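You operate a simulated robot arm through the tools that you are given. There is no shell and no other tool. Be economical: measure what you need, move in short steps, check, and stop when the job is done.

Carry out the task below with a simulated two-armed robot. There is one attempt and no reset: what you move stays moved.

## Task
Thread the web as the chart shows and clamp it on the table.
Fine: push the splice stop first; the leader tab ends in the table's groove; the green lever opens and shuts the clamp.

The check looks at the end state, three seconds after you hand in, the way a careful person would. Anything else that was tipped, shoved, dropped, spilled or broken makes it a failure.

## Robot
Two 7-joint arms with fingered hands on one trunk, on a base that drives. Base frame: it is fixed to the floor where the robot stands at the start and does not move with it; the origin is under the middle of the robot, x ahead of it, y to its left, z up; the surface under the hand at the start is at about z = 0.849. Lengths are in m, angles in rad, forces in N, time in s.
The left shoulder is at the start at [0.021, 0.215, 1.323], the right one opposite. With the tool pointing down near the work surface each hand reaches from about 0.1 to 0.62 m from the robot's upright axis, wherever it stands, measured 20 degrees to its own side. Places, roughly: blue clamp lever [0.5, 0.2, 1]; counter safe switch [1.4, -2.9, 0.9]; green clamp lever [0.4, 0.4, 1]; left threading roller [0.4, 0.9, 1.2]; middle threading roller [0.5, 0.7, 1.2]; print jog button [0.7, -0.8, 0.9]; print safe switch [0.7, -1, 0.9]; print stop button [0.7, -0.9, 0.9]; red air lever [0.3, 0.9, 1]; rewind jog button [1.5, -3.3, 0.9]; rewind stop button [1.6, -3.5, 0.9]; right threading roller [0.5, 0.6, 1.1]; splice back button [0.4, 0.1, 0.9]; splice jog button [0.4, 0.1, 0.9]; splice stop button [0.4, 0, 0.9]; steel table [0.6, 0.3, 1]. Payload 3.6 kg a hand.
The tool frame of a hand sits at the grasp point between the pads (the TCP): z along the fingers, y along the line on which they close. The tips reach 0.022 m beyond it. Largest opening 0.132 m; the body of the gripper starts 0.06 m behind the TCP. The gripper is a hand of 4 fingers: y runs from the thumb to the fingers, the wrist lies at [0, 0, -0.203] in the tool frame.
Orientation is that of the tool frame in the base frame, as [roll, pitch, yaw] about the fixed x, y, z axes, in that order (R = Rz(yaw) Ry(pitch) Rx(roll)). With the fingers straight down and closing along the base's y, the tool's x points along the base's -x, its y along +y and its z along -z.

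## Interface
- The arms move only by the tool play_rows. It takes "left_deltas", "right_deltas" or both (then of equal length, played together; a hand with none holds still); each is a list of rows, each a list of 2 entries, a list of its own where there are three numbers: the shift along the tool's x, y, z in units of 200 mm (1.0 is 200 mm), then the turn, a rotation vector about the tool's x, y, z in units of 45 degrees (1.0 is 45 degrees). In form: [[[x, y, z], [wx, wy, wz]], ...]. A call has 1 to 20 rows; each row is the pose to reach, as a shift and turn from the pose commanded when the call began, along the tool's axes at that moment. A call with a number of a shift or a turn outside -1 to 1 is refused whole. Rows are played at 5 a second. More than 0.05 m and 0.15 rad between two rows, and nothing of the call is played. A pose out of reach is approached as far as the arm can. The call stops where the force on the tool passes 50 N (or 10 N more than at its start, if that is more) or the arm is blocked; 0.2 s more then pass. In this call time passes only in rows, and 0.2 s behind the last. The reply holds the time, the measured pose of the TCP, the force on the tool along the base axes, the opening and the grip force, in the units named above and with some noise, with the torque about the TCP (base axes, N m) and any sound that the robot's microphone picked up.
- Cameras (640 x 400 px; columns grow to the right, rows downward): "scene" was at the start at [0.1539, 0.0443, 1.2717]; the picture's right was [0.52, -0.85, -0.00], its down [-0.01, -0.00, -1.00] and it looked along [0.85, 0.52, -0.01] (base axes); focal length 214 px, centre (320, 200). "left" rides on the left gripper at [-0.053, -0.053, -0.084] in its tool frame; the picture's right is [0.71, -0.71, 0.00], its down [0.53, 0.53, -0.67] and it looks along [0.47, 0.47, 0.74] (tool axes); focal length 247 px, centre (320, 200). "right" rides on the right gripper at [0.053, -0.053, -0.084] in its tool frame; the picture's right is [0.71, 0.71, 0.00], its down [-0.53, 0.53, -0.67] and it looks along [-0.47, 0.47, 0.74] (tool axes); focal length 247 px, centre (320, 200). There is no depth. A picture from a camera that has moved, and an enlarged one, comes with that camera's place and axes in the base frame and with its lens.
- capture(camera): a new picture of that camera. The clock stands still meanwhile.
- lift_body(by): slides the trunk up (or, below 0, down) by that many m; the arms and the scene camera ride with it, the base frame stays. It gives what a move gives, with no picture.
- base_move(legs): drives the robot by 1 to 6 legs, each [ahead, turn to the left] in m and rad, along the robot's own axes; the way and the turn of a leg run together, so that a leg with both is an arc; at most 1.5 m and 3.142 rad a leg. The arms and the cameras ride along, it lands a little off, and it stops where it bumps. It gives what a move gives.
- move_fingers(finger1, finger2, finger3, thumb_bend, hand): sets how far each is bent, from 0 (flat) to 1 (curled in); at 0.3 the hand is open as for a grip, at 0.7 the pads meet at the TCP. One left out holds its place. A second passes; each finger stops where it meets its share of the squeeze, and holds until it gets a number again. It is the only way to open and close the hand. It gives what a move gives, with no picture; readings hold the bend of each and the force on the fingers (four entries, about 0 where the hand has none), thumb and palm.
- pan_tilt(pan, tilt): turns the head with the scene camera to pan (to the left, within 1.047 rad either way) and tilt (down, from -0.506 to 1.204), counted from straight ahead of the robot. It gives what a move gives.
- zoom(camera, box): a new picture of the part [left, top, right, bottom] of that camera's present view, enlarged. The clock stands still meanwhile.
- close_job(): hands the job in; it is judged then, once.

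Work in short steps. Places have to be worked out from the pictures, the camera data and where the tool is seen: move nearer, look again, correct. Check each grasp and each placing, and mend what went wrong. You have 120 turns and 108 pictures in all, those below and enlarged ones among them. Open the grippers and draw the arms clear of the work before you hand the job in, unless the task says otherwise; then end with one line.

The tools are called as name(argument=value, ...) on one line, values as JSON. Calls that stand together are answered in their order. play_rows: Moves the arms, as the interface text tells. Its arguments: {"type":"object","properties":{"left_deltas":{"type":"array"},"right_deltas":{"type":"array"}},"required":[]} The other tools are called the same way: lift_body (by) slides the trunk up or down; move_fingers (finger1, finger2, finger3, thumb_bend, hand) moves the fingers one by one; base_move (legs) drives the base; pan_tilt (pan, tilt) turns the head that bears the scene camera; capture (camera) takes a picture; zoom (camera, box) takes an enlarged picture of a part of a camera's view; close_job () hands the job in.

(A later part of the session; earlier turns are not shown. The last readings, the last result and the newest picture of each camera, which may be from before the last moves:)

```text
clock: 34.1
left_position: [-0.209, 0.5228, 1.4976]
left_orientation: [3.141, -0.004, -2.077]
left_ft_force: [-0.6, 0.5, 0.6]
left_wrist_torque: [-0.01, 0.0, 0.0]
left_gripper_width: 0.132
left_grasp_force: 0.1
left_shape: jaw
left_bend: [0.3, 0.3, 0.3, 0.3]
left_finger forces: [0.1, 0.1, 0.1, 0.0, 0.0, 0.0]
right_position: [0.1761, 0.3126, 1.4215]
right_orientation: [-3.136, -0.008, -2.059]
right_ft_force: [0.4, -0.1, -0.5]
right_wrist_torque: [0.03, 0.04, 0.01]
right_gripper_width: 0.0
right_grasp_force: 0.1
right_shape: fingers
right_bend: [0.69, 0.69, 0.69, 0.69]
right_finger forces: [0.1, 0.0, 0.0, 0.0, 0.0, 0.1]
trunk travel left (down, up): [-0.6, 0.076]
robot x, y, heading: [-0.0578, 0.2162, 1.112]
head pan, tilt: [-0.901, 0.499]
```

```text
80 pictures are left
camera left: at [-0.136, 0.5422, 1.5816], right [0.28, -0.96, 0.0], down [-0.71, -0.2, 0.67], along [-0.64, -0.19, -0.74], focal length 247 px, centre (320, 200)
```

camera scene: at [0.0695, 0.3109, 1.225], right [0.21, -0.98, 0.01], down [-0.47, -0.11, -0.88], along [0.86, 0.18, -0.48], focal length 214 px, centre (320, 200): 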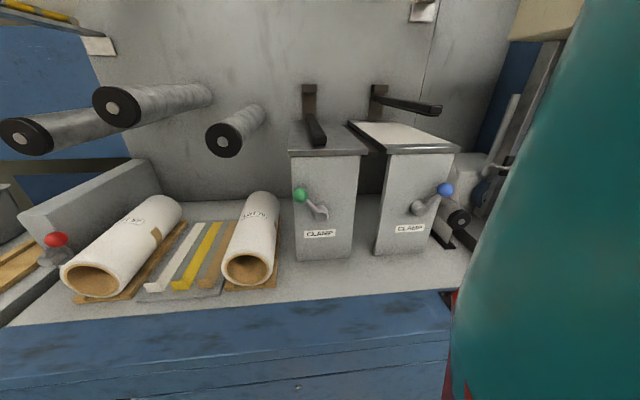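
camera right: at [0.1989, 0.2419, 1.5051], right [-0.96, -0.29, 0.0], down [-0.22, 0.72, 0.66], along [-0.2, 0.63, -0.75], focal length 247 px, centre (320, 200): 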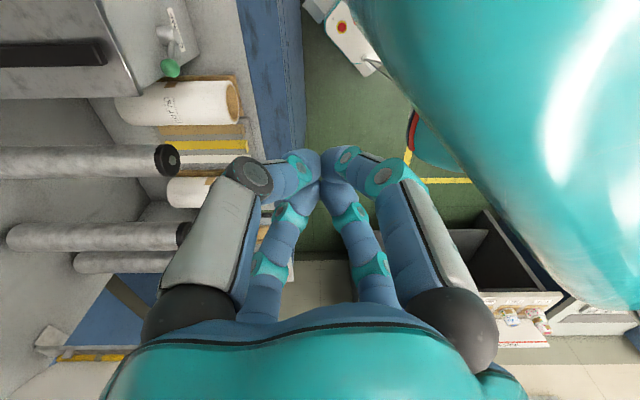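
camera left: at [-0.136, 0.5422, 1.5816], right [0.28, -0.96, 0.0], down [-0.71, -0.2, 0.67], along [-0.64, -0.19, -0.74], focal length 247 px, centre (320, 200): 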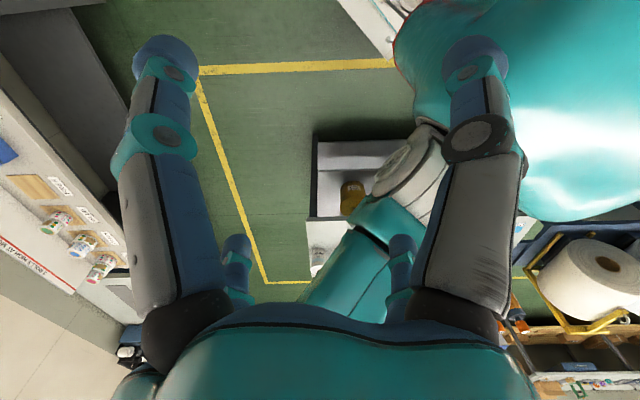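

The rear-left limit is the cart against my left elbow and the front limit is the bench against the base corner. I raise the trunk so elbows clear, turn left to slightly past parallel, drive 0.24, then face the machine.

lift_body(by=0.07)

base_move(legs=[[0, 1.13], [0.24, 0], [0, -1.9]])

pan_tilt(pan=0.3, tilt=0.3)

capture(camera="scene")

```text
clock: 35.2
left_position: [-0.2116, 0.5086, 1.5694]
left_orientation: [3.139, 0.006, -2.076]
left_ft_force: [0.5, -0.5, -1.0]
left_wrist_torque: [0.01, 0.01, 0.0]
left_gripper_width: 0.1321
left_grasp_force: 0.0
left_shape: jaw
left_bend: [0.3, 0.3, 0.3, 0.3]
left_finger forces: [0.0, 0.1, 0.0, 0.0, 0.1, 0.0]
right_position: [0.1756, 0.301, 1.4921]
right_orientation: [-3.139, 0.005, -2.057]
right_ft_force: [1.0, -0.2, 0.3]
right_wrist_torque: [0.03, -0.01, 0.0]
right_gripper_width: 0.0
right_grasp_force: 0.1
right_shape: fingers
right_bend: [0.69, 0.69, 0.69, 0.69]
right_finger forces: [0.0, 0.0, 0.0, 0.0, 0.0, 0.0]
trunk travel left (down, up): [-0.67, 0.006]
robot x, y, heading: [-0.0553, 0.2193, 1.11]
head pan, tilt: [-0.901, 0.499]
```

```text
clock: 37.0
left_position: [-0.316, 0.4281, 1.5703]
left_orientation: [3.141, 0.007, -1.666]
left_ft_force: [-0.8, 0.8, -0.4]
left_wrist_torque: [0.02, 0.02, 0.0]
left_gripper_width: 0.1321
left_grasp_force: 0.1
left_shape: jaw
left_bend: [0.3, 0.3, 0.3, 0.3]
left_finger forces: [0.1, 0.0, 0.0, 0.0, 0.0, 0.1]
right_position: [0.1218, 0.3926, 1.4941]
right_orientation: [-3.14, 0.001, -1.649]
right_ft_force: [0.1, -0.1, 0.3]
right_wrist_torque: [-0.03, -0.01, -0.01]
right_gripper_width: 0.0
right_grasp_force: 0.1
right_shape: fingers
right_bend: [0.69, 0.69, 0.69, 0.69]
right_finger forces: [0.1, 0.1, 0.1, 0.1, 0.1, 0.0]
trunk travel left (down, up): [-0.67, 0.006]
robot x, y, heading: [-0.0419, 0.2163, 1.523]
head pan, tilt: [-0.901, 0.499]
stopped in leg 1: the robot was blocked; the commanded pose is now the measured one
```

```text
clock: 38.4
left_position: [-0.3137, 0.4277, 1.5704]
left_orientation: [3.14, 0.006, -1.667]
left_ft_force: [-1.2, 0.0, 0.2]
left_wrist_torque: [-0.02, -0.02, 0.0]
left_gripper_width: 0.132
left_grasp_force: 0.0
left_shape: jaw
left_bend: [0.3, 0.3, 0.3, 0.3]
left_finger forces: [0.1, 0.0, 0.0, 0.1, 0.0, 0.0]
right_position: [0.1232, 0.3905, 1.4934]
right_orientation: [3.141, 0.001, -1.648]
right_ft_force: [-0.5, -0.3, -0.3]
right_wrist_torque: [-0.03, 0.03, 0.01]
right_gripper_width: 0.0
right_grasp_force: 0.0
right_shape: fingers
right_bend: [0.69, 0.69, 0.69, 0.69]
right_finger forces: [0.1, 0.0, 0.1, 0.0, 0.0, 0.0]
trunk travel left (down, up): [-0.67, 0.006]
robot x, y, heading: [-0.0415, 0.2167, 1.522]
head pan, tilt: [0.3, 0.3]
```

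```text
79 pictures are left
camera scene: at [-0.0612, 0.3815, 1.3146], right [0.97, 0.25, 0.0], down [0.07, -0.29, -0.96], along [-0.24, 0.92, -0.3], focal length 214 px, centre (320, 200)
```

scene: 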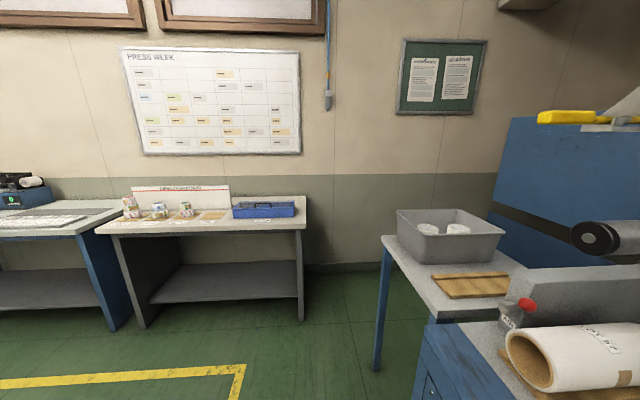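

Blocked again by the bench side. I step back from the bench a bit, then turn parallel and drive along.

base_move(legs=[[0, -0.38], [-0.11, 0], [0, 0.86], [0.35, 0], [0, -1.65]])

capture(camera="scene")

```text
clock: 42.5
left_position: [-0.4102, 0.2393, 1.5715]
left_orientation: [3.138, 0.008, -1.361]
left_ft_force: [0.0, 0.1, -0.2]
left_wrist_torque: [-0.02, -0.03, 0.0]
left_gripper_width: 0.132
left_grasp_force: 0.0
left_shape: jaw
left_bend: [0.3, 0.3, 0.3, 0.3]
left_finger forces: [0.0, 0.0, 0.1, 0.0, 0.0, 0.0]
right_position: [0.0191, 0.3362, 1.4942]
right_orientation: [-3.14, 0.004, -1.341]
right_ft_force: [-0.6, -0.6, -0.4]
right_wrist_torque: [0.01, -0.02, -0.02]
right_gripper_width: 0.0
right_grasp_force: 0.1
right_shape: fingers
right_bend: [0.69, 0.69, 0.69, 0.69]
right_finger forces: [0.1, 0.0, 0.1, 0.1, 0.0, 0.0]
trunk travel left (down, up): [-0.67, 0.006]
robot x, y, heading: [-0.0729, 0.1231, 1.837]
head pan, tilt: [0.3, 0.3]
stopped in leg 3: the robot was blocked; the commanded pose is now the measured one
```

```text
78 pictures are left
camera scene: at [-0.1417, 0.2744, 1.3146], right [0.85, 0.53, 0.0], down [0.16, -0.25, -0.95], along [-0.51, 0.81, -0.3], focal length 214 px, centre (320, 200)
```

scene: 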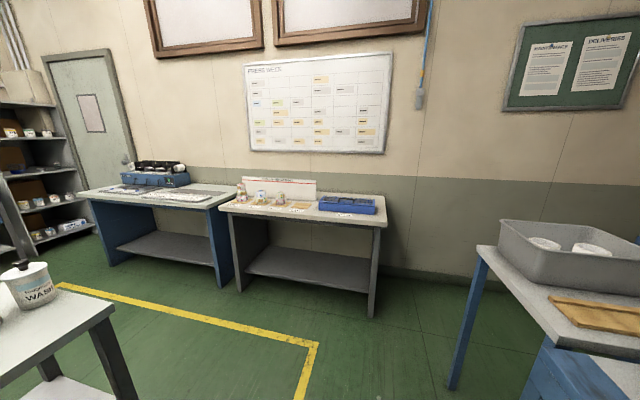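

I look at my left flank to see what is touching before moving further.

pan_tilt(pan=1.047, tilt=0.3)

capture(camera="scene")

capture(camera="left")

capture(camera="right")

```text
clock: 43.6
left_position: [-0.4091, 0.2401, 1.5724]
left_orientation: [3.139, 0.005, -1.361]
left_ft_force: [0.5, 0.2, 0.0]
left_wrist_torque: [0.02, 0.01, 0.05]
left_gripper_width: 0.132
left_grasp_force: 0.2
left_shape: jaw
left_bend: [0.3, 0.3, 0.3, 0.3]
left_finger forces: [0.0, 0.1, 0.1, 0.0, 0.1, 0.0]
right_position: [0.0197, 0.3359, 1.4929]
right_orientation: [-3.141, 0.003, -1.341]
right_ft_force: [0.1, 0.7, -0.5]
right_wrist_torque: [-0.05, 0.03, 0.01]
right_gripper_width: 0.0001
right_grasp_force: 0.1
right_shape: fingers
right_bend: [0.69, 0.69, 0.69, 0.69]
right_finger forces: [0.0, 0.0, 0.0, 0.0, 0.0, 0.0]
trunk travel left (down, up): [-0.67, 0.006]
robot x, y, heading: [-0.0704, 0.1239, 1.838]
head pan, tilt: [1.047, 0.3]
```

```text
77 pictures are left
camera scene: at [-0.1812, 0.2197, 1.3146], right [0.26, 0.97, 0.0], down [0.29, -0.08, -0.96], along [-0.92, 0.25, -0.3], focal length 214 px, centre (320, 200)
```

scene: 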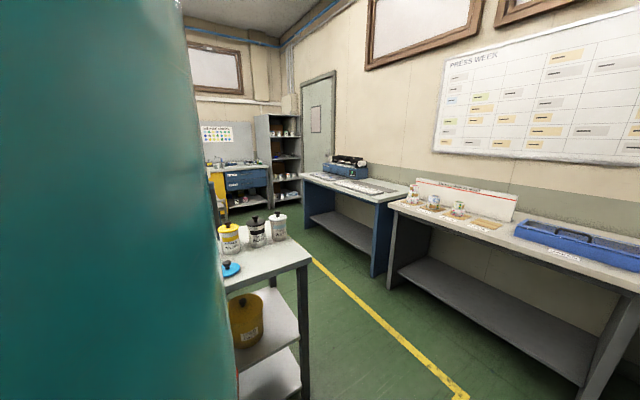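

```text
76 pictures are left
camera left: at [-0.3665, 0.3014, 1.656], right [0.84, -0.54, -0.01], down [-0.4, -0.63, 0.67], along [-0.37, -0.56, -0.75], focal length 247 px, centre (320, 200)
```

left: 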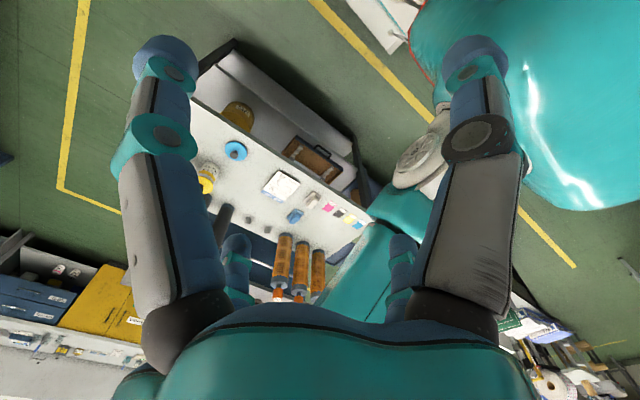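

```text
75 pictures are left
camera right: at [0.0834, 0.2976, 1.5776], right [-0.53, -0.85, 0.0], down [-0.63, 0.39, 0.67], along [-0.57, 0.35, -0.74], focal length 247 px, centre (320, 200)
```

right: 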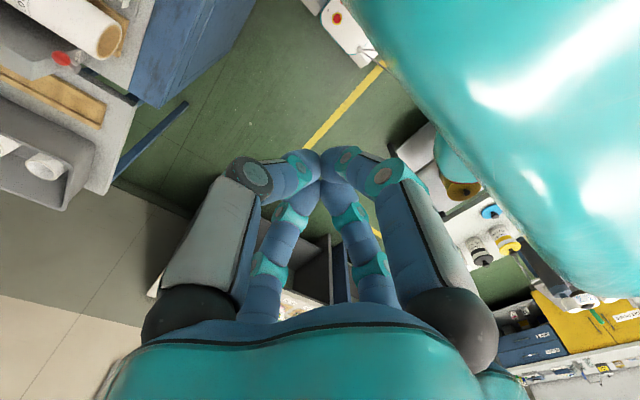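

The cart is ~0.7 m away, so not that. I look down on the right side at the base against the bench.

pan_tilt(pan=-0.8, tilt=1.2)

capture(camera="scene")

pan_tilt(pan=0.3, tilt=1.2)

capture(camera="scene")

```text
clock: 45.5
left_position: [-0.4085, 0.2395, 1.5715]
left_orientation: [3.139, 0.007, -1.361]
left_ft_force: [0.6, 0.3, 0.8]
left_wrist_torque: [0.03, 0.02, 0.02]
left_gripper_width: 0.1322
left_grasp_force: 0.0
left_shape: jaw
left_bend: [0.3, 0.3, 0.3, 0.3]
left_finger forces: [0.0, 0.1, 0.1, 0.0, 0.0, 0.0]
right_position: [0.0202, 0.3365, 1.4938]
right_orientation: [3.141, 0.003, -1.34]
right_ft_force: [0.4, -1.3, -0.4]
right_wrist_torque: [-0.03, 0.01, 0.01]
right_gripper_width: 0.0
right_grasp_force: 0.1
right_shape: fingers
right_bend: [0.69, 0.69, 0.69, 0.69]
right_finger forces: [0.1, 0.0, 0.0, 0.1, 0.0, 0.0]
trunk travel left (down, up): [-0.67, 0.006]
robot x, y, heading: [-0.0702, 0.1283, 1.834]
head pan, tilt: [-0.799, 1.201]
```

```text
74 pictures are left
camera scene: at [-0.0621, 0.2438, 1.2426], right [0.86, -0.51, 0.0], down [-0.47, -0.8, -0.36], along [0.18, 0.31, -0.93], focal length 214 px, centre (320, 200)
```

scene: 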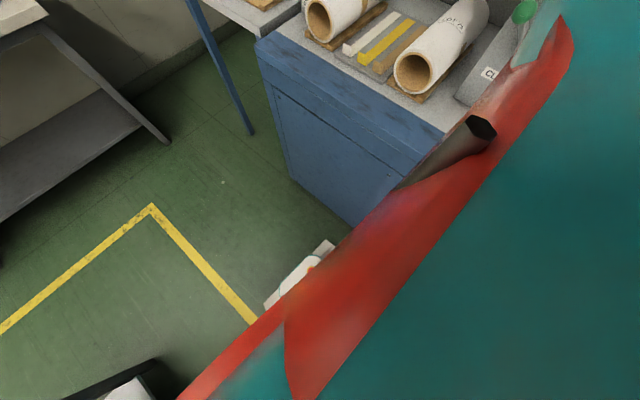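

```text
clock: 46.8
left_position: [-0.4086, 0.2402, 1.572]
left_orientation: [3.136, 0.005, -1.358]
left_ft_force: [0.0, 0.8, 0.0]
left_wrist_torque: [0.01, 0.04, 0.0]
left_gripper_width: 0.1318
left_grasp_force: 0.0
left_shape: jaw
left_bend: [0.3, 0.3, 0.3, 0.3]
left_finger forces: [0.0, 0.0, 0.0, 0.0, 0.0, 0.0]
right_position: [0.0206, 0.3363, 1.4946]
right_orientation: [3.141, 0.004, -1.341]
right_ft_force: [-0.6, -0.4, -1.5]
right_wrist_torque: [0.0, -0.03, -0.02]
right_gripper_width: 0.0
right_grasp_force: 0.1
right_shape: fingers
right_bend: [0.69, 0.69, 0.69, 0.69]
right_finger forces: [0.0, 0.0, 0.0, 0.0, 0.1, 0.0]
trunk travel left (down, up): [-0.67, 0.006]
robot x, y, heading: [-0.0722, 0.1244, 1.832]
head pan, tilt: [0.3, 1.201]
```

```text
73 pictures are left
camera scene: at [-0.1204, 0.2429, 1.2426], right [0.85, 0.53, 0.0], down [0.5, -0.79, -0.36], along [-0.19, 0.31, -0.93], focal length 214 px, centre (320, 200)
```

scene: 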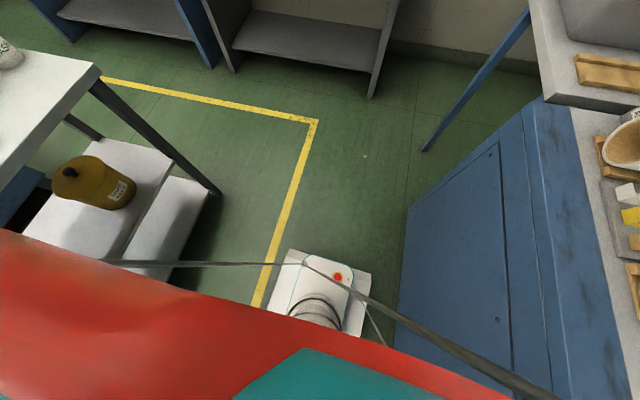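

Nothing visible touches. I test with small moves to learn which motion is free: a short drive ahead.

base_move(legs=[[0.1, 0]])

base_move(legs=[[0, 0.08]])

```text
clock: 48.0
left_position: [-0.4352, 0.3407, 1.5705]
left_orientation: [3.139, 0.006, -1.364]
left_ft_force: [0.2, -0.2, -0.7]
left_wrist_torque: [-0.02, 0.0, 0.0]
left_gripper_width: 0.1319
left_grasp_force: 0.0
left_shape: jaw
left_bend: [0.3, 0.3, 0.3, 0.3]
left_finger forces: [0.1, 0.0, 0.0, 0.0, 0.0, 0.0]
right_position: [-0.0061, 0.4368, 1.4938]
right_orientation: [-3.141, 0.002, -1.344]
right_ft_force: [-0.5, -0.3, 0.7]
right_wrist_torque: [-0.03, 0.01, -0.02]
right_gripper_width: 0.0005
right_grasp_force: 0.1
right_shape: fingers
right_bend: [0.69, 0.69, 0.69, 0.69]
right_finger forces: [0.0, 0.0, 0.1, 0.0, 0.0, 0.1]
trunk travel left (down, up): [-0.67, 0.006]
robot x, y, heading: [-0.1002, 0.2227, 1.828]
head pan, tilt: [0.3, 1.201]
```

```text
clock: 48.9
left_position: [-0.4429, 0.3102, 1.5729]
left_orientation: [3.139, 0.006, -1.28]
left_ft_force: [0.2, 0.3, -0.5]
left_wrist_torque: [0.03, 0.03, -0.01]
left_gripper_width: 0.1322
left_grasp_force: 0.1
left_shape: jaw
left_bend: [0.3, 0.3, 0.3, 0.3]
left_finger forces: [0.1, 0.0, 0.0, 0.0, 0.0, 0.0]
right_position: [-0.0222, 0.4395, 1.4946]
right_orientation: [-3.141, 0.004, -1.261]
right_ft_force: [-0.4, 0.0, 0.2]
right_wrist_torque: [0.02, 0.05, 0.01]
right_gripper_width: 0.0
right_grasp_force: 0.1
right_shape: fingers
right_bend: [0.69, 0.69, 0.69, 0.69]
right_finger forces: [0.1, 0.0, 0.0, 0.0, 0.0, 0.1]
trunk travel left (down, up): [-0.67, 0.006]
robot x, y, heading: [-0.0948, 0.2265, 1.914]
head pan, tilt: [0.3, 1.201]
```

Forward and turning are free now (it was likely the rear corner on the bench). I continue along the bench and then face it.

base_move(legs=[[0, 0.15], [0.24, 0], [0, -1.72]])

pan_tilt(pan=0.3, tilt=0.2)

capture(camera="scene")

```text
clock: 55.1
left_position: [-0.1473, 0.7934, 1.5734]
left_orientation: [3.137, 0.004, -2.77]
left_ft_force: [-0.1, -1.0, 0.4]
left_wrist_torque: [0.0, 0.02, 0.0]
left_gripper_width: 0.1319
left_grasp_force: 0.1
left_shape: jaw
left_bend: [0.3, 0.3, 0.3, 0.3]
left_finger forces: [0.0, 0.1, 0.0, 0.0, 0.0, 0.1]
right_position: [0.0186, 0.3847, 1.4968]
right_orientation: [3.14, 0.012, -2.757]
right_ft_force: [-1.1, -1.5, 0.9]
right_wrist_torque: [0.11, -0.05, -0.06]
right_gripper_width: 0.0002
right_grasp_force: 0.1
right_shape: fingers
right_bend: [0.69, 0.69, 0.69, 0.69]
right_finger forces: [0.1, 0.0, 0.1, 0.1, 0.0, 0.0]
trunk travel left (down, up): [-0.67, 0.006]
robot x, y, heading: [-0.2304, 0.4907, 0.392]
head pan, tilt: [0.3, 1.201]
stopped in leg 3: the robot was blocked; the commanded pose is now the measured one
```

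```text
clock: 56.4
left_position: [-0.1485, 0.7945, 1.5729]
left_orientation: [3.138, 0.006, -2.77]
left_ft_force: [1.1, 0.5, -0.3]
left_wrist_torque: [-0.01, 0.01, 0.03]
left_gripper_width: 0.1319
left_grasp_force: 0.0
left_shape: jaw
left_bend: [0.3, 0.3, 0.3, 0.3]
left_finger forces: [0.1, 0.0, 0.1, 0.1, 0.0, 0.0]
right_position: [0.0165, 0.3873, 1.4965]
right_orientation: [-3.141, 0.008, -2.754]
right_ft_force: [0.4, -0.1, -0.5]
right_wrist_torque: [-0.04, -0.01, 0.0]
right_gripper_width: 0.0
right_grasp_force: 0.1
right_shape: fingers
right_bend: [0.69, 0.69, 0.69, 0.69]
right_finger forces: [0.1, 0.0, 0.0, 0.1, 0.0, 0.0]
trunk travel left (down, up): [-0.67, 0.006]
robot x, y, heading: [-0.2313, 0.4929, 0.39]
head pan, tilt: [0.3, 0.201]
```

```text
72 pictures are left
camera scene: at [-0.0883, 0.5791, 1.3238], right [0.64, -0.77, 0.0], down [-0.15, -0.13, -0.98], along [0.76, 0.62, -0.2], focal length 214 px, centre (320, 200)
```

scene: 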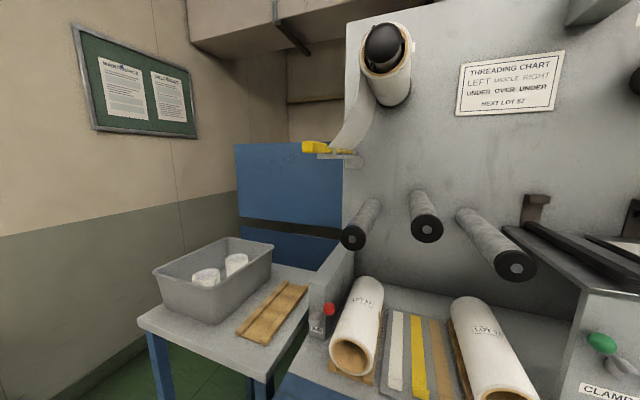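

I'm well placed now: robot (-0.23, 0.49), nearly square to the machine. I zoom on the leader handle, and the tables.

zoom(camera="scene", box=[270, 90, 430, 190])

pan_tilt(pan=-0.3, tilt=0.35)

capture(camera="scene")

```text
4.00 times, centred on (350, 140) of scene
camera zoom: at [-0.0883, 0.5791, 1.3238], right [0.64, -0.77, 0.0], down [-0.15, -0.13, -0.98], along [0.76, 0.62, -0.2], focal length 858 px, centre (200, 440)
```

zoom: 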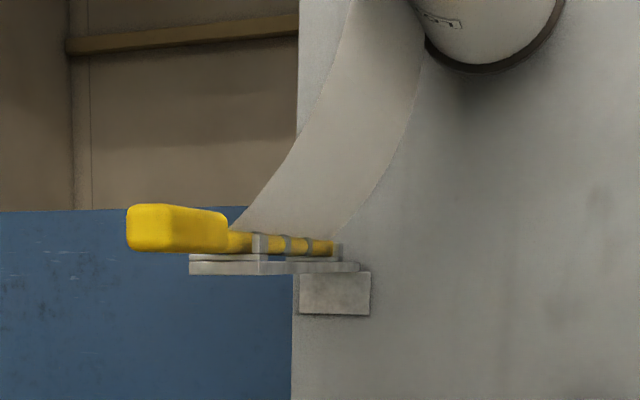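

```text
clock: 57.4
left_position: [-0.1477, 0.7952, 1.573]
left_orientation: [-3.141, 0.006, -2.771]
left_ft_force: [-0.1, -1.0, -0.4]
left_wrist_torque: [-0.02, -0.01, 0.01]
left_gripper_width: 0.1321
left_grasp_force: 0.0
left_shape: jaw
left_bend: [0.3, 0.3, 0.3, 0.3]
left_finger forces: [0.0, 0.1, 0.0, 0.0, 0.1, 0.1]
right_position: [0.0161, 0.3872, 1.4963]
right_orientation: [-3.141, 0.008, -2.751]
right_ft_force: [1.0, -0.7, 0.0]
right_wrist_torque: [-0.03, 0.01, 0.01]
right_gripper_width: 0.0
right_grasp_force: 0.0
right_shape: fingers
right_bend: [0.69, 0.69, 0.69, 0.69]
right_finger forces: [0.1, 0.0, 0.1, 0.0, 0.0, 0.0]
trunk travel left (down, up): [-0.67, 0.006]
robot x, y, heading: [-0.2311, 0.4914, 0.391]
head pan, tilt: [-0.3, 0.351]
```

```text
70 pictures are left
camera scene: at [-0.0672, 0.5279, 1.3099], right [0.09, -1.0, 0.0], down [-0.34, -0.03, -0.94], along [0.94, 0.09, -0.34], focal length 214 px, centre (320, 200)
```

scene: 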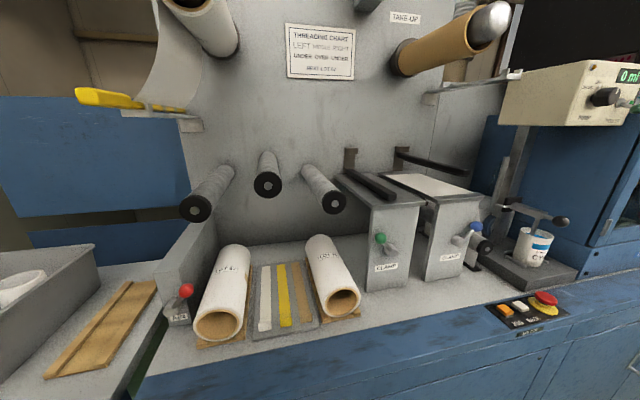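

The handle block runs from about (0.211, 0.855, 1.338) to (0.296, 0.873, 1.335), sticking out ahead of the roller ends' plane by ~5 cm. I bring the left hand in front of it pointing toward the wall (tool z along the handle), turning 45° first.

play_rows(left_deltas=[[[-0.13, -0.05, 0.03], [0, -0.143, 0]], [[-0.26, -0.1, 0.07], [0, -0.286, 0]], [[-0.39, -0.15, 0.11], [0, -0.429, 0]], [[-0.52, -0.2, 0.14], [0, -0.571, 0]], [[-0.65, -0.25, 0.18], [0, -0.714, 0]], [[-0.78, -0.3, 0.22], [0, -0.857, 0]], [[-0.9, -0.35, 0.25], [0, -1.0, 0]]])

play_rows(left_deltas=[[[0.056, 0, 0.136], [0, -0.143, 0]], [[0.111, 0, 0.273], [0, -0.286, 0]], [[0.167, 0, 0.409], [0, -0.429, 0]], [[0.222, 0, 0.546], [0, -0.571, 0]], [[0.278, 0, 0.682], [0, -0.714, 0]], [[0.333, 0, 0.819], [0, -0.857, 0]], [[0.389, 0, 0.955], [0, -1.0, 0]]])

pan_tilt(pan=0.3, tilt=0.2)

capture(camera="scene")

capture(camera="left")

```text
clock: 59.0
left_position: [0.047, 0.7928, 1.5244]
left_orientation: [3.141, 0.791, -2.77]
left_ft_force: [0.1, 1.5, 0.5]
left_wrist_torque: [-0.03, 0.01, -0.01]
left_gripper_width: 0.1319
left_grasp_force: 0.1
left_shape: jaw
left_bend: [0.3, 0.3, 0.3, 0.3]
left_finger forces: [0.0, 0.0, 0.0, 0.0, 0.1, 0.0]
right_position: [0.0189, 0.3874, 1.4947]
right_orientation: [3.141, 0.004, -2.751]
right_ft_force: [1.0, -0.9, 0.6]
right_wrist_torque: [-0.01, 0.01, -0.01]
right_gripper_width: 0.0
right_grasp_force: 0.1
right_shape: fingers
right_bend: [0.69, 0.69, 0.69, 0.69]
right_finger forces: [0.0, 0.0, 0.0, 0.0, 0.0, 0.0]
trunk travel left (down, up): [-0.67, 0.006]
robot x, y, heading: [-0.2309, 0.4928, 0.394]
head pan, tilt: [-0.3, 0.351]
```

```text
clock: 60.6
left_position: [0.1297, 0.7626, 1.3288]
left_orientation: [-2.955, 1.39, -2.654]
left_ft_force: [-0.2, 0.8, -1.5]
left_wrist_torque: [0.03, -0.14, -0.06]
left_gripper_width: 0.132
left_grasp_force: 0.0
left_shape: jaw
left_bend: [0.3, 0.3, 0.3, 0.3]
left_finger forces: [0.0, 0.0, 0.0, 0.0, 0.0, 0.0]
left hand out of reach, approached as far as the arm can: row 4, 5, 6, 7
right_position: [0.0207, 0.3801, 1.4942]
right_orientation: [3.137, 0.006, -2.752]
right_ft_force: [0.1, -2.0, -0.4]
right_wrist_torque: [0.07, 0.02, 0.01]
right_gripper_width: 0.0
right_grasp_force: 0.2
right_shape: fingers
right_bend: [0.69, 0.69, 0.69, 0.69]
right_finger forces: [0.1, 0.0, 0.0, 0.0, 0.0, 0.0]
trunk travel left (down, up): [-0.67, 0.006]
robot x, y, heading: [-0.2327, 0.4953, 0.391]
head pan, tilt: [-0.3, 0.351]
```

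```text
clock: 61.6
left_position: [0.127, 0.7659, 1.3309]
left_orientation: [-2.896, 1.387, -2.594]
left_ft_force: [-1.0, 0.6, 0.1]
left_wrist_torque: [-0.02, 0.0, 0.02]
left_gripper_width: 0.132
left_grasp_force: 0.1
left_shape: jaw
left_bend: [0.3, 0.3, 0.3, 0.3]
left_finger forces: [0.0, 0.0, 0.1, 0.1, 0.0, 0.0]
right_position: [0.0187, 0.385, 1.4956]
right_orientation: [3.141, 0.007, -2.751]
right_ft_force: [0.1, 0.3, 0.1]
right_wrist_torque: [-0.01, 0.01, 0.01]
right_gripper_width: 0.0
right_grasp_force: 0.1
right_shape: fingers
right_bend: [0.69, 0.69, 0.69, 0.69]
right_finger forces: [0.1, 0.1, 0.1, 0.0, 0.0, 0.1]
trunk travel left (down, up): [-0.67, 0.006]
robot x, y, heading: [-0.2291, 0.4956, 0.393]
head pan, tilt: [0.3, 0.201]
```

```text
69 pictures are left
camera scene: at [-0.087, 0.5775, 1.3239], right [0.64, -0.77, 0.0], down [-0.16, -0.13, -0.98], along [0.76, 0.62, -0.2], focal length 214 px, centre (320, 200)
```

scene: 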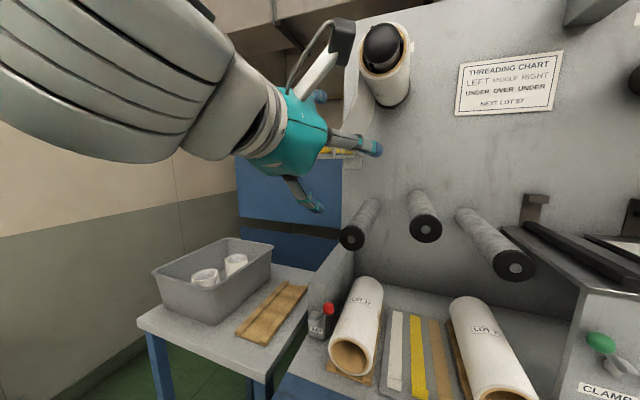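

```text
68 pictures are left
camera left: at [0.0734, 0.6944, 1.4001], right [0.1, -0.74, -0.66], down [-0.87, 0.26, -0.42], along [0.49, 0.62, -0.62], focal length 247 px, centre (320, 200)
```

left: 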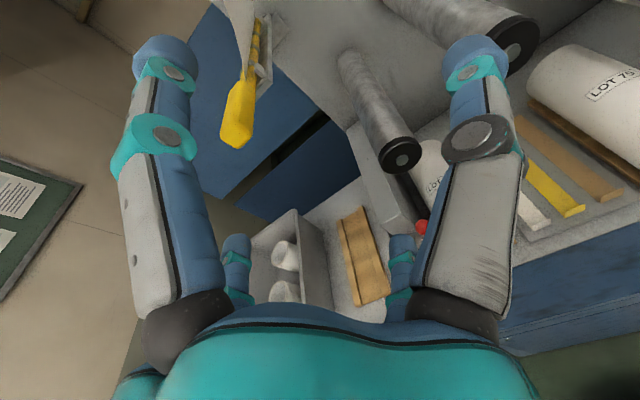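

The hand is almost level (10° down) in front of the handle; the left view confirms the tip at about (0.21,0.857,1.34). I shift sideways onto the handle axis, still short of it, and level the hand.

play_rows(left_deltas=[[[-0.03, 0.1, 0.06], [-0.02, -0.07, 0]], [[-0.06, 0.2, 0.13], [-0.04, -0.14, 0]], [[-0.09, 0.3, 0.197], [-0.05, -0.22, 0]]])

capture(camera="left")

```text
clock: 62.4
left_position: [0.1446, 0.8439, 1.3603]
left_orientation: [-0.017, 1.393, 0.405]
left_ft_force: [0.2, 0.0, 1.2]
left_wrist_torque: [0.02, 0.0, 0.02]
left_gripper_width: 0.1319
left_grasp_force: 0.1
left_shape: jaw
left_bend: [0.3, 0.3, 0.3, 0.3]
left_finger forces: [0.0, 0.0, 0.0, 0.0, 0.0, 0.0]
left hand out of reach, approached as far as the arm can: row 1, 2, 3
right_position: [0.0189, 0.3869, 1.4954]
right_orientation: [-3.141, 0.005, -2.751]
right_ft_force: [0.1, 1.0, -0.1]
right_wrist_torque: [0.01, 0.02, -0.02]
right_gripper_width: 0.0
right_grasp_force: 0.1
right_shape: fingers
right_bend: [0.69, 0.69, 0.69, 0.69]
right_finger forces: [0.0, 0.1, 0.0, 0.1, 0.0, 0.1]
trunk travel left (down, up): [-0.67, 0.006]
robot x, y, heading: [-0.2336, 0.4939, 0.387]
head pan, tilt: [0.3, 0.201]
```

```text
67 pictures are left
camera left: at [0.0818, 0.7575, 1.3975], right [0.4, -0.6, -0.69], down [-0.73, 0.25, -0.64], along [0.55, 0.76, -0.33], focal length 247 px, centre (320, 200)
```

left: 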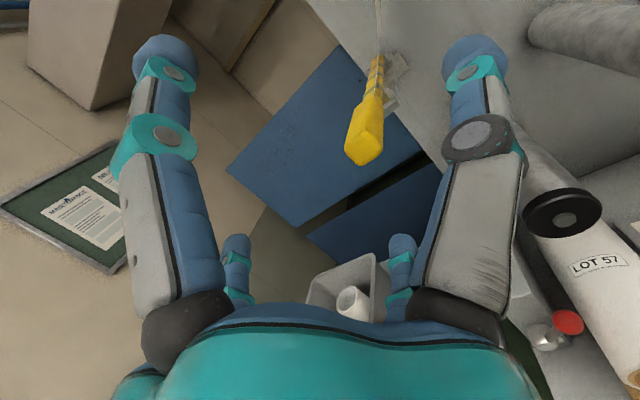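

Now slightly high and pitched up 10°. I correct height, pitch and heading while still in front of the handle.

play_rows(left_deltas=[[[0.06, -0.02, 0], [0.05, 0.11, 0]], [[0.11, -0.04, -0.01], [0.1, 0.22, 0]]])

capture(camera="left")

```text
clock: 63.0
left_position: [0.1477, 0.8216, 1.3381]
left_orientation: [0.962, 1.565, 1.298]
left_ft_force: [-0.4, -0.5, -0.1]
left_wrist_torque: [0.02, 0.0, 0.02]
left_gripper_width: 0.1317
left_grasp_force: 0.0
left_shape: jaw
left_bend: [0.3, 0.3, 0.3, 0.3]
left_finger forces: [0.1, 0.0, 0.0, 0.0, 0.0, 0.0]
left hand out of reach, approached as far as the arm can: row 1, 2
right_position: [0.018, 0.3872, 1.4958]
right_orientation: [3.141, 0.006, -2.753]
right_ft_force: [0.0, 0.3, 0.0]
right_wrist_torque: [0.02, 0.02, -0.01]
right_gripper_width: 0.0
right_grasp_force: 0.1
right_shape: fingers
right_bend: [0.69, 0.69, 0.69, 0.69]
right_finger forces: [0.0, 0.0, 0.0, 0.1, 0.0, 0.0]
trunk travel left (down, up): [-0.67, 0.006]
robot x, y, heading: [-0.2305, 0.4956, 0.389]
head pan, tilt: [0.3, 0.201]
```

```text
66 pictures are left
camera left: at [0.0871, 0.7425, 1.3917], right [0.24, -0.66, -0.71], down [-0.8, 0.28, -0.53], along [0.55, 0.7, -0.47], focal length 247 px, centre (320, 200)
```

left: 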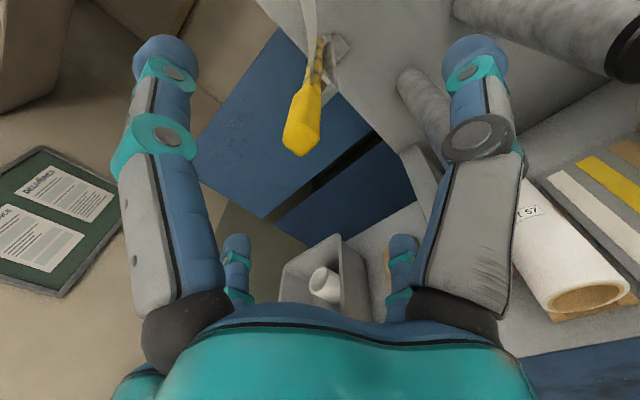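

Orientation is now exactly along the wall normal. The handle tip is ~7 cm ahead and ~1 cm to the left; I advance so the pads straddle its front end.

play_rows(left_deltas=[[[-0.005, 0.03, 0.1], [0, 0, 0]], [[-0.01, 0.06, 0.22], [0, 0, 0]], [[-0.01, 0.06, 0.33], [0, 0, 0]], [[-0.01, 0.06, 0.42], [0, 0, 0]]])

capture(camera="left")

capture(camera="scene")

```text
clock: 64.0
left_position: [0.2211, 0.83, 1.3458]
left_orientation: [0.959, 1.564, 1.299]
left_ft_force: [-1.0, 0.4, 0.0]
left_wrist_torque: [0.0, 0.01, 0.01]
left_gripper_width: 0.132
left_grasp_force: 0.0
left_shape: jaw
left_bend: [0.3, 0.3, 0.3, 0.3]
left_finger forces: [0.0, 0.0, 0.1, 0.0, 0.1, 0.1]
left hand out of reach, approached as far as the arm can: row 1, 2, 3, 4
right_position: [0.0177, 0.3866, 1.4966]
right_orientation: [3.142, 0.004, -2.752]
right_ft_force: [0.1, -0.4, 0.5]
right_wrist_torque: [-0.01, -0.02, 0.0]
right_gripper_width: 0.0
right_grasp_force: 0.1
right_shape: fingers
right_bend: [0.69, 0.69, 0.69, 0.69]
right_finger forces: [0.0, 0.1, 0.1, 0.1, 0.0, 0.1]
trunk travel left (down, up): [-0.67, 0.006]
robot x, y, heading: [-0.2294, 0.495, 0.392]
head pan, tilt: [0.3, 0.201]
```

```text
65 pictures are left
camera left: at [0.1598, 0.7502, 1.3983], right [0.24, -0.66, -0.71], down [-0.8, 0.28, -0.53], along [0.54, 0.7, -0.47], focal length 247 px, centre (320, 200)
```

left: 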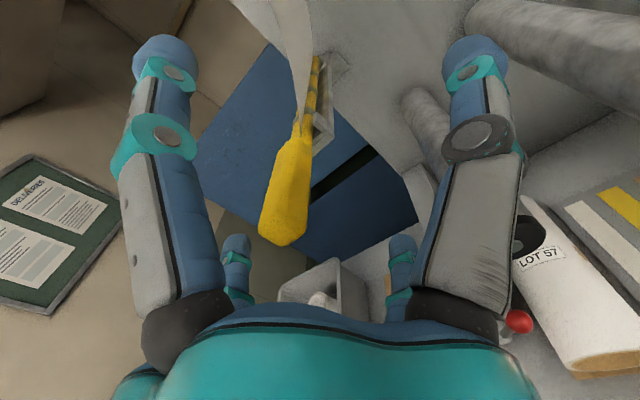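

```text
64 pictures are left
camera scene: at [-0.0875, 0.5787, 1.3239], right [0.64, -0.77, 0.0], down [-0.15, -0.13, -0.98], along [0.76, 0.62, -0.2], focal length 214 px, centre (320, 200)
```

scene: 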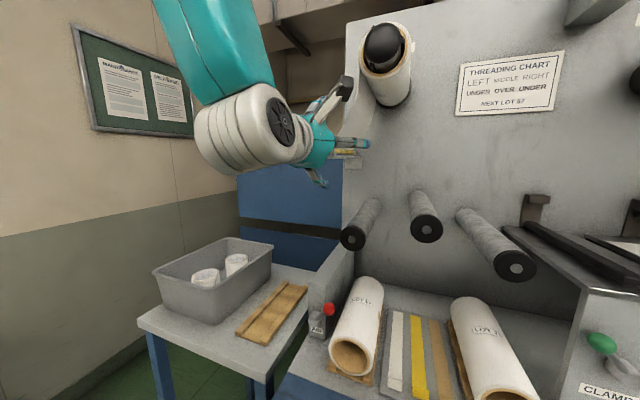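

The left arm is too folded here (near its limits). The right arm, with its shoulder between handle and table, suits the whole route better. I withdraw the left hand back to its folded pose.

play_rows(left_deltas=[[[0, 0, -0.2], [0, 0, 0]], [[0, 0, -0.4], [0, 0, 0]], [[0, 0, -0.55], [0, 0, 0]]])

play_rows(left_deltas=[[[-0.07, 0.04, -0.04], [0, 0.143, 0]], [[-0.14, 0.08, -0.08], [0, 0.286, 0]], [[-0.21, 0.12, -0.12], [0, 0.429, 0]], [[-0.28, 0.16, -0.16], [0, 0.571, 0]], [[-0.35, 0.2, -0.2], [0, 0.714, 0]], [[-0.42, 0.25, -0.25], [0, 0.857, 0]], [[-0.5, 0.3, -0.3], [0, 1.0, 0]]])

play_rows(left_deltas=[[[0.01, 0.03, -0.11], [0, 0.143, 0]], [[0.02, 0.06, -0.22], [0, 0.286, 0]], [[0.03, 0.09, -0.33], [0, 0.429, 0]], [[0.04, 0.12, -0.44], [0, 0.571, 0]], [[0.05, 0.15, -0.55], [0, 0.714, 0]], [[0.06, 0.18, -0.66], [0, 0.857, 0]], [[0.07, 0.2, -0.78], [0, 1.0, 0]]])

```text
clock: 64.8
left_position: [0.1165, 0.7907, 1.3452]
left_orientation: [0.764, 1.56, 1.093]
left_ft_force: [-0.3, 0.1, 0.9]
left_wrist_torque: [0.0, 0.03, 0.02]
left_gripper_width: 0.132
left_grasp_force: 0.0
left_shape: jaw
left_bend: [0.3, 0.3, 0.3, 0.3]
left_finger forces: [0.1, 0.1, 0.1, 0.0, 0.0, 0.1]
right_position: [0.0171, 0.3825, 1.4962]
right_orientation: [3.139, 0.006, -2.753]
right_ft_force: [-0.6, -0.9, 0.0]
right_wrist_torque: [0.03, -0.01, -0.02]
right_gripper_width: 0.0
right_grasp_force: 0.1
right_shape: fingers
right_bend: [0.69, 0.69, 0.69, 0.69]
right_finger forces: [0.0, 0.0, 0.0, 0.0, 0.0, 0.0]
trunk travel left (down, up): [-0.67, 0.006]
robot x, y, heading: [-0.2304, 0.4916, 0.393]
head pan, tilt: [0.3, 0.201]
```

```text
clock: 66.4
left_position: [0.0399, 0.8276, 1.4434]
left_orientation: [3.134, 0.79, -2.816]
left_ft_force: [0.1, 0.3, 0.0]
left_wrist_torque: [0.0, 0.0, -0.01]
left_gripper_width: 0.1319
left_grasp_force: 0.0
left_shape: jaw
left_bend: [0.3, 0.3, 0.3, 0.3]
left_finger forces: [0.1, 0.0, 0.0, 0.0, 0.0, 0.1]
left hand out of reach, approached as far as the arm can: row 1, 2, 3, 4, 5
right_position: [0.0192, 0.3857, 1.4954]
right_orientation: [-3.14, 0.007, -2.751]
right_ft_force: [-0.1, 0.0, 0.3]
right_wrist_torque: [0.05, 0.0, 0.0]
right_gripper_width: 0.0003
right_grasp_force: 0.0
right_shape: fingers
right_bend: [0.69, 0.69, 0.69, 0.69]
right_finger forces: [0.0, 0.0, 0.0, 0.0, 0.1, 0.0]
trunk travel left (down, up): [-0.67, 0.006]
robot x, y, heading: [-0.2318, 0.4906, 0.389]
head pan, tilt: [0.3, 0.201]
```

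```text
clock: 68.0
left_position: [-0.0854, 0.8271, 1.5439]
left_orientation: [3.135, 0.004, -2.808]
left_ft_force: [-0.5, -0.3, -0.6]
left_wrist_torque: [0.01, -0.03, 0.03]
left_gripper_width: 0.132
left_grasp_force: 0.2
left_shape: jaw
left_bend: [0.3, 0.3, 0.3, 0.3]
left_finger forces: [0.1, 0.1, 0.0, 0.1, 0.0, 0.0]
right_position: [0.0172, 0.3872, 1.4955]
right_orientation: [-3.141, 0.006, -2.752]
right_ft_force: [0.3, 0.5, -1.0]
right_wrist_torque: [0.01, -0.04, 0.0]
right_gripper_width: 0.0
right_grasp_force: 0.1
right_shape: fingers
right_bend: [0.69, 0.69, 0.69, 0.69]
right_finger forces: [0.1, 0.0, 0.0, 0.1, 0.0, 0.0]
trunk travel left (down, up): [-0.67, 0.006]
robot x, y, heading: [-0.2301, 0.4915, 0.387]
head pan, tilt: [0.3, 0.201]
```

Left hand is clear. Next I look at the tables, clamps, groove and levers from here.

pan_tilt(pan=-0.7, tilt=0.4)

zoom(camera="scene", box=[200, 100, 440, 300])

```text
clock: 69.3
left_position: [-0.0849, 0.8274, 1.5437]
left_orientation: [3.136, 0.006, -2.809]
left_ft_force: [0.1, 0.4, 0.4]
left_wrist_torque: [-0.03, -0.02, 0.01]
left_gripper_width: 0.1318
left_grasp_force: 0.0
left_shape: jaw
left_bend: [0.3, 0.3, 0.3, 0.3]
left_finger forces: [0.0, 0.1, 0.0, 0.0, 0.0, 0.1]
right_position: [0.0166, 0.3866, 1.4961]
right_orientation: [-3.141, 0.006, -2.752]
right_ft_force: [0.0, 0.5, 0.7]
right_wrist_torque: [0.0, 0.01, 0.04]
right_gripper_width: 0.0
right_grasp_force: 0.0
right_shape: fingers
right_bend: [0.69, 0.69, 0.69, 0.69]
right_finger forces: [0.1, 0.0, 0.0, 0.0, 0.1, 0.1]
trunk travel left (down, up): [-0.67, 0.006]
robot x, y, heading: [-0.2308, 0.4966, 0.391]
head pan, tilt: [-0.7, 0.4]
```

```text
2.00 times, centred on (320, 200) of scene
camera zoom: at [-0.0715, 0.4912, 1.3054], right [-0.3, -0.95, 0.0], down [-0.37, 0.12, -0.92], along [0.88, -0.28, -0.39], focal length 429 px, centre (320, 200)
```

zoom: 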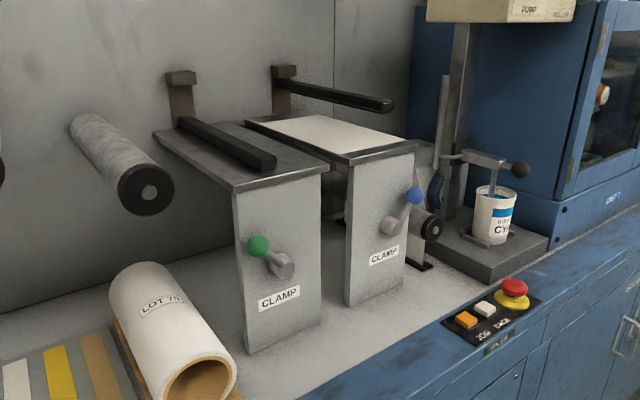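

The green clamp's bar is down (shut) while the blue one's is raised (open), with levers leaning opposite ways. Zoom on the bare table for the groove.

zoom(camera="scene", box=[250, 130, 350, 200])

zoom(camera="scene", box=[270, 200, 370, 270])

```text
5.71 times, centred on (300, 165) of scene
camera zoom: at [-0.0715, 0.4912, 1.3054], right [-0.3, -0.95, 0.0], down [-0.37, 0.12, -0.92], along [0.88, -0.28, -0.39], focal length 1226 px, centre (434, 400)
```

zoom: 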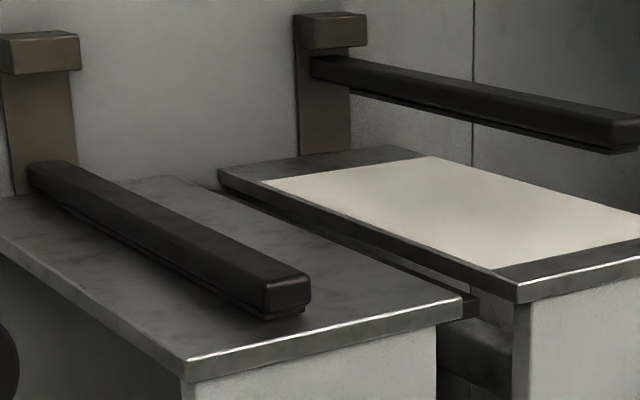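

```text
5.71 times, centred on (320, 235) of scene
camera zoom: at [-0.0715, 0.4912, 1.3054], right [-0.3, -0.95, 0.0], down [-0.37, 0.12, -0.92], along [0.88, -0.28, -0.39], focal length 1226 px, centre (320, 0)
```

zoom: 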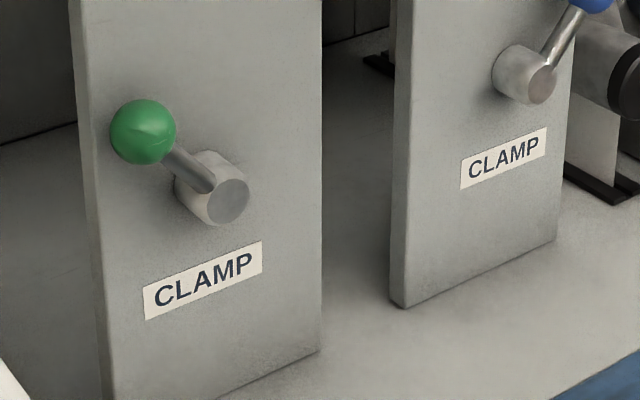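

Findings: the groove is the slot along the right edge of the bare table (s-gap next to the web table), the bar lies at mid-table, and the green lever leans up-left (shut). I bring the right hand (closed) pointing at the wall, left of the green knob.

play_rows(right_deltas=[[[-0.086, 0, 0.107], [0, -0.143, 0]], [[-0.17, 0, 0.214], [0, -0.286, 0]], [[-0.257, 0, 0.32], [0, -0.429, 0]], [[-0.343, 0, 0.43], [0, -0.571, 0]], [[-0.43, 0, 0.535], [0, -0.714, 0]], [[-0.51, 0, 0.64], [0, -0.857, 0]], [[-0.6, 0, 0.75], [0, -1.0, 0]]])

play_rows(right_deltas=[[[0.04, 0, 0.14], [0, -0.143, 0]], [[0.08, 0, 0.28], [0, -0.286, 0]], [[0.12, 0, 0.42], [0, -0.429, 0]], [[0.16, 0, 0.56], [0, -0.571, 0]], [[0.2, 0, 0.7], [0, -0.714, 0]], [[0.24, 0, 0.85], [0, -0.857, 0]], [[0.283, 0, 0.99], [0, -1.0, 0]]])

capture(camera="scene")

```text
clock: 70.9
left_position: [-0.0826, 0.8278, 1.5426]
left_orientation: [3.137, 0.003, -2.811]
left_ft_force: [0.2, -0.2, -0.3]
left_wrist_torque: [-0.02, 0.02, -0.01]
left_gripper_width: 0.1322
left_grasp_force: 0.1
left_shape: jaw
left_bend: [0.3, 0.3, 0.3, 0.3]
left_finger forces: [0.1, 0.1, 0.0, 0.1, 0.0, 0.0]
right_position: [0.1683, 0.4877, 1.3758]
right_orientation: [-3.137, 0.786, -2.75]
right_ft_force: [0.2, 0.0, -0.3]
right_wrist_torque: [-0.03, 0.01, 0.01]
right_gripper_width: 0.0001
right_grasp_force: 0.1
right_shape: fingers
right_bend: [0.69, 0.69, 0.69, 0.69]
right_finger forces: [0.0, 0.1, 0.1, 0.0, 0.0, 0.0]
right hand out of reach, approached as far as the arm can: row 4, 5, 6, 7
trunk travel left (down, up): [-0.67, 0.006]
robot x, y, heading: [-0.2285, 0.4926, 0.394]
head pan, tilt: [-0.7, 0.4]
```

```text
clock: 72.5
left_position: [-0.085, 0.8257, 1.5451]
left_orientation: [3.136, 0.006, -2.809]
left_ft_force: [0.0, -0.7, -0.4]
left_wrist_torque: [0.02, -0.02, -0.01]
left_gripper_width: 0.132
left_grasp_force: 0.2
left_shape: jaw
left_bend: [0.3, 0.3, 0.3, 0.3]
left_finger forces: [0.0, 0.1, 0.1, 0.0, 0.1, 0.0]
right_position: [0.2605, 0.5237, 1.1994]
right_orientation: [-0.013, 1.565, 0.374]
right_ft_force: [0.0, -0.1, 0.1]
right_wrist_torque: [0.01, 0.05, 0.03]
right_gripper_width: 0.0
right_grasp_force: 0.0
right_shape: fingers
right_bend: [0.69, 0.69, 0.69, 0.69]
right_finger forces: [0.0, 0.0, 0.0, 0.0, 0.1, 0.0]
right hand out of reach, approached as far as the arm can: row 1, 2, 3
trunk travel left (down, up): [-0.67, 0.006]
robot x, y, heading: [-0.2318, 0.4947, 0.393]
head pan, tilt: [-0.7, 0.4]
```

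```text
60 pictures are left
camera scene: at [-0.072, 0.4899, 1.3055], right [-0.3, -0.95, 0.0], down [-0.37, 0.12, -0.92], along [0.88, -0.28, -0.39], focal length 214 px, centre (320, 200)
```

scene: 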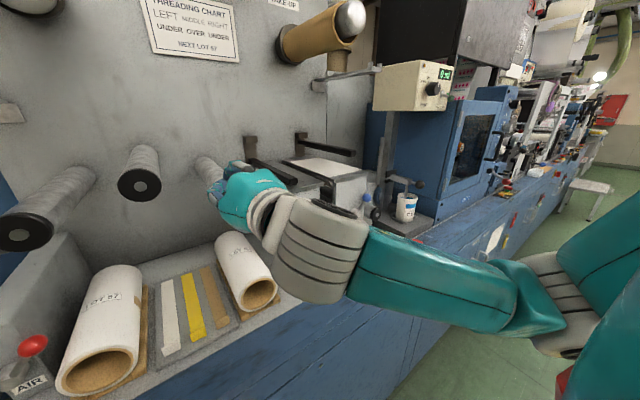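

Knob triangulated at (0.411,0.421,1.038), pivot at about s=0.213, z=0.988; opening means swinging the knob ~9 cm to the right. I place the hand just left of the knob at its height, still in front of the table.

play_rows(right_deltas=[[[0, -0.2, 0], [0.03, 0, 0]], [[0, -0.4, 0], [0.057, 0, 0]], [[0.2, -0.4, 0], [0.057, 0, 0]], [[0.4, -0.4, 0], [0.057, 0, 0]], [[0.6, -0.4, 0], [0.057, 0, 0]], [[0.75, -0.4, 0], [0.057, 0, 0]]])

zoom(camera="scene", box=[140, 110, 400, 310])

capture(camera="right")

```text
clock: 73.9
left_position: [-0.0844, 0.8261, 1.544]
left_orientation: [3.135, 0.005, -2.81]
left_ft_force: [-0.3, 0.8, 0.4]
left_wrist_torque: [0.04, 0.0, 0.01]
left_gripper_width: 0.132
left_grasp_force: 0.0
left_shape: jaw
left_bend: [0.3, 0.3, 0.3, 0.3]
left_finger forces: [0.0, 0.1, 0.0, 0.0, 0.0, 0.1]
right_position: [0.2946, 0.4499, 1.0483]
right_orientation: [0.343, 1.566, 0.691]
right_ft_force: [0.4, 0.3, 0.1]
right_wrist_torque: [0.03, -0.03, 0.01]
right_gripper_width: 0.0
right_grasp_force: 0.0
right_shape: fingers
right_bend: [0.69, 0.69, 0.69, 0.69]
right_finger forces: [0.0, 0.1, 0.1, 0.1, 0.0, 0.0]
trunk travel left (down, up): [-0.67, 0.006]
robot x, y, heading: [-0.2303, 0.4955, 0.39]
head pan, tilt: [-0.7, 0.4]
```

```text
2.00 times, centred on (270, 210) of scene
camera zoom: at [-0.0713, 0.4907, 1.3054], right [-0.3, -0.95, 0.0], down [-0.37, 0.12, -0.92], along [0.88, -0.28, -0.39], focal length 429 px, centre (420, 180)
```

zoom: 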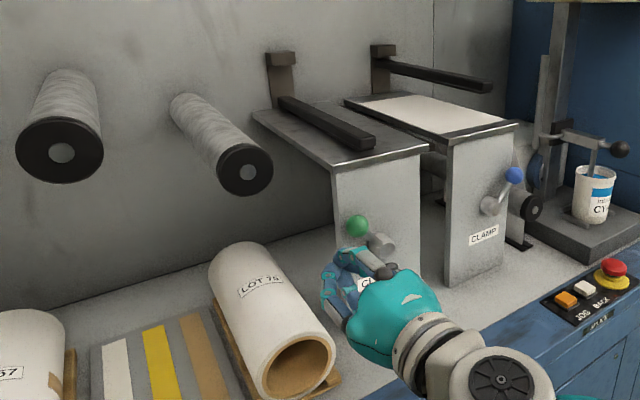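

```text
58 pictures are left
camera right: at [0.2332, 0.373, 0.9949], right [-0.24, 0.67, -0.71], down [-0.81, 0.27, 0.52], along [0.54, 0.7, 0.48], focal length 247 px, centre (320, 200)
```

right: 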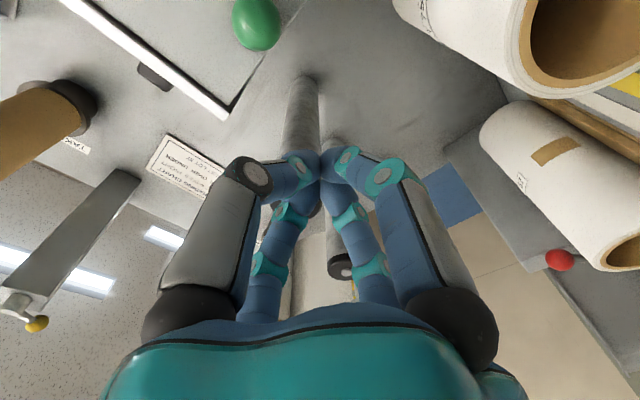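

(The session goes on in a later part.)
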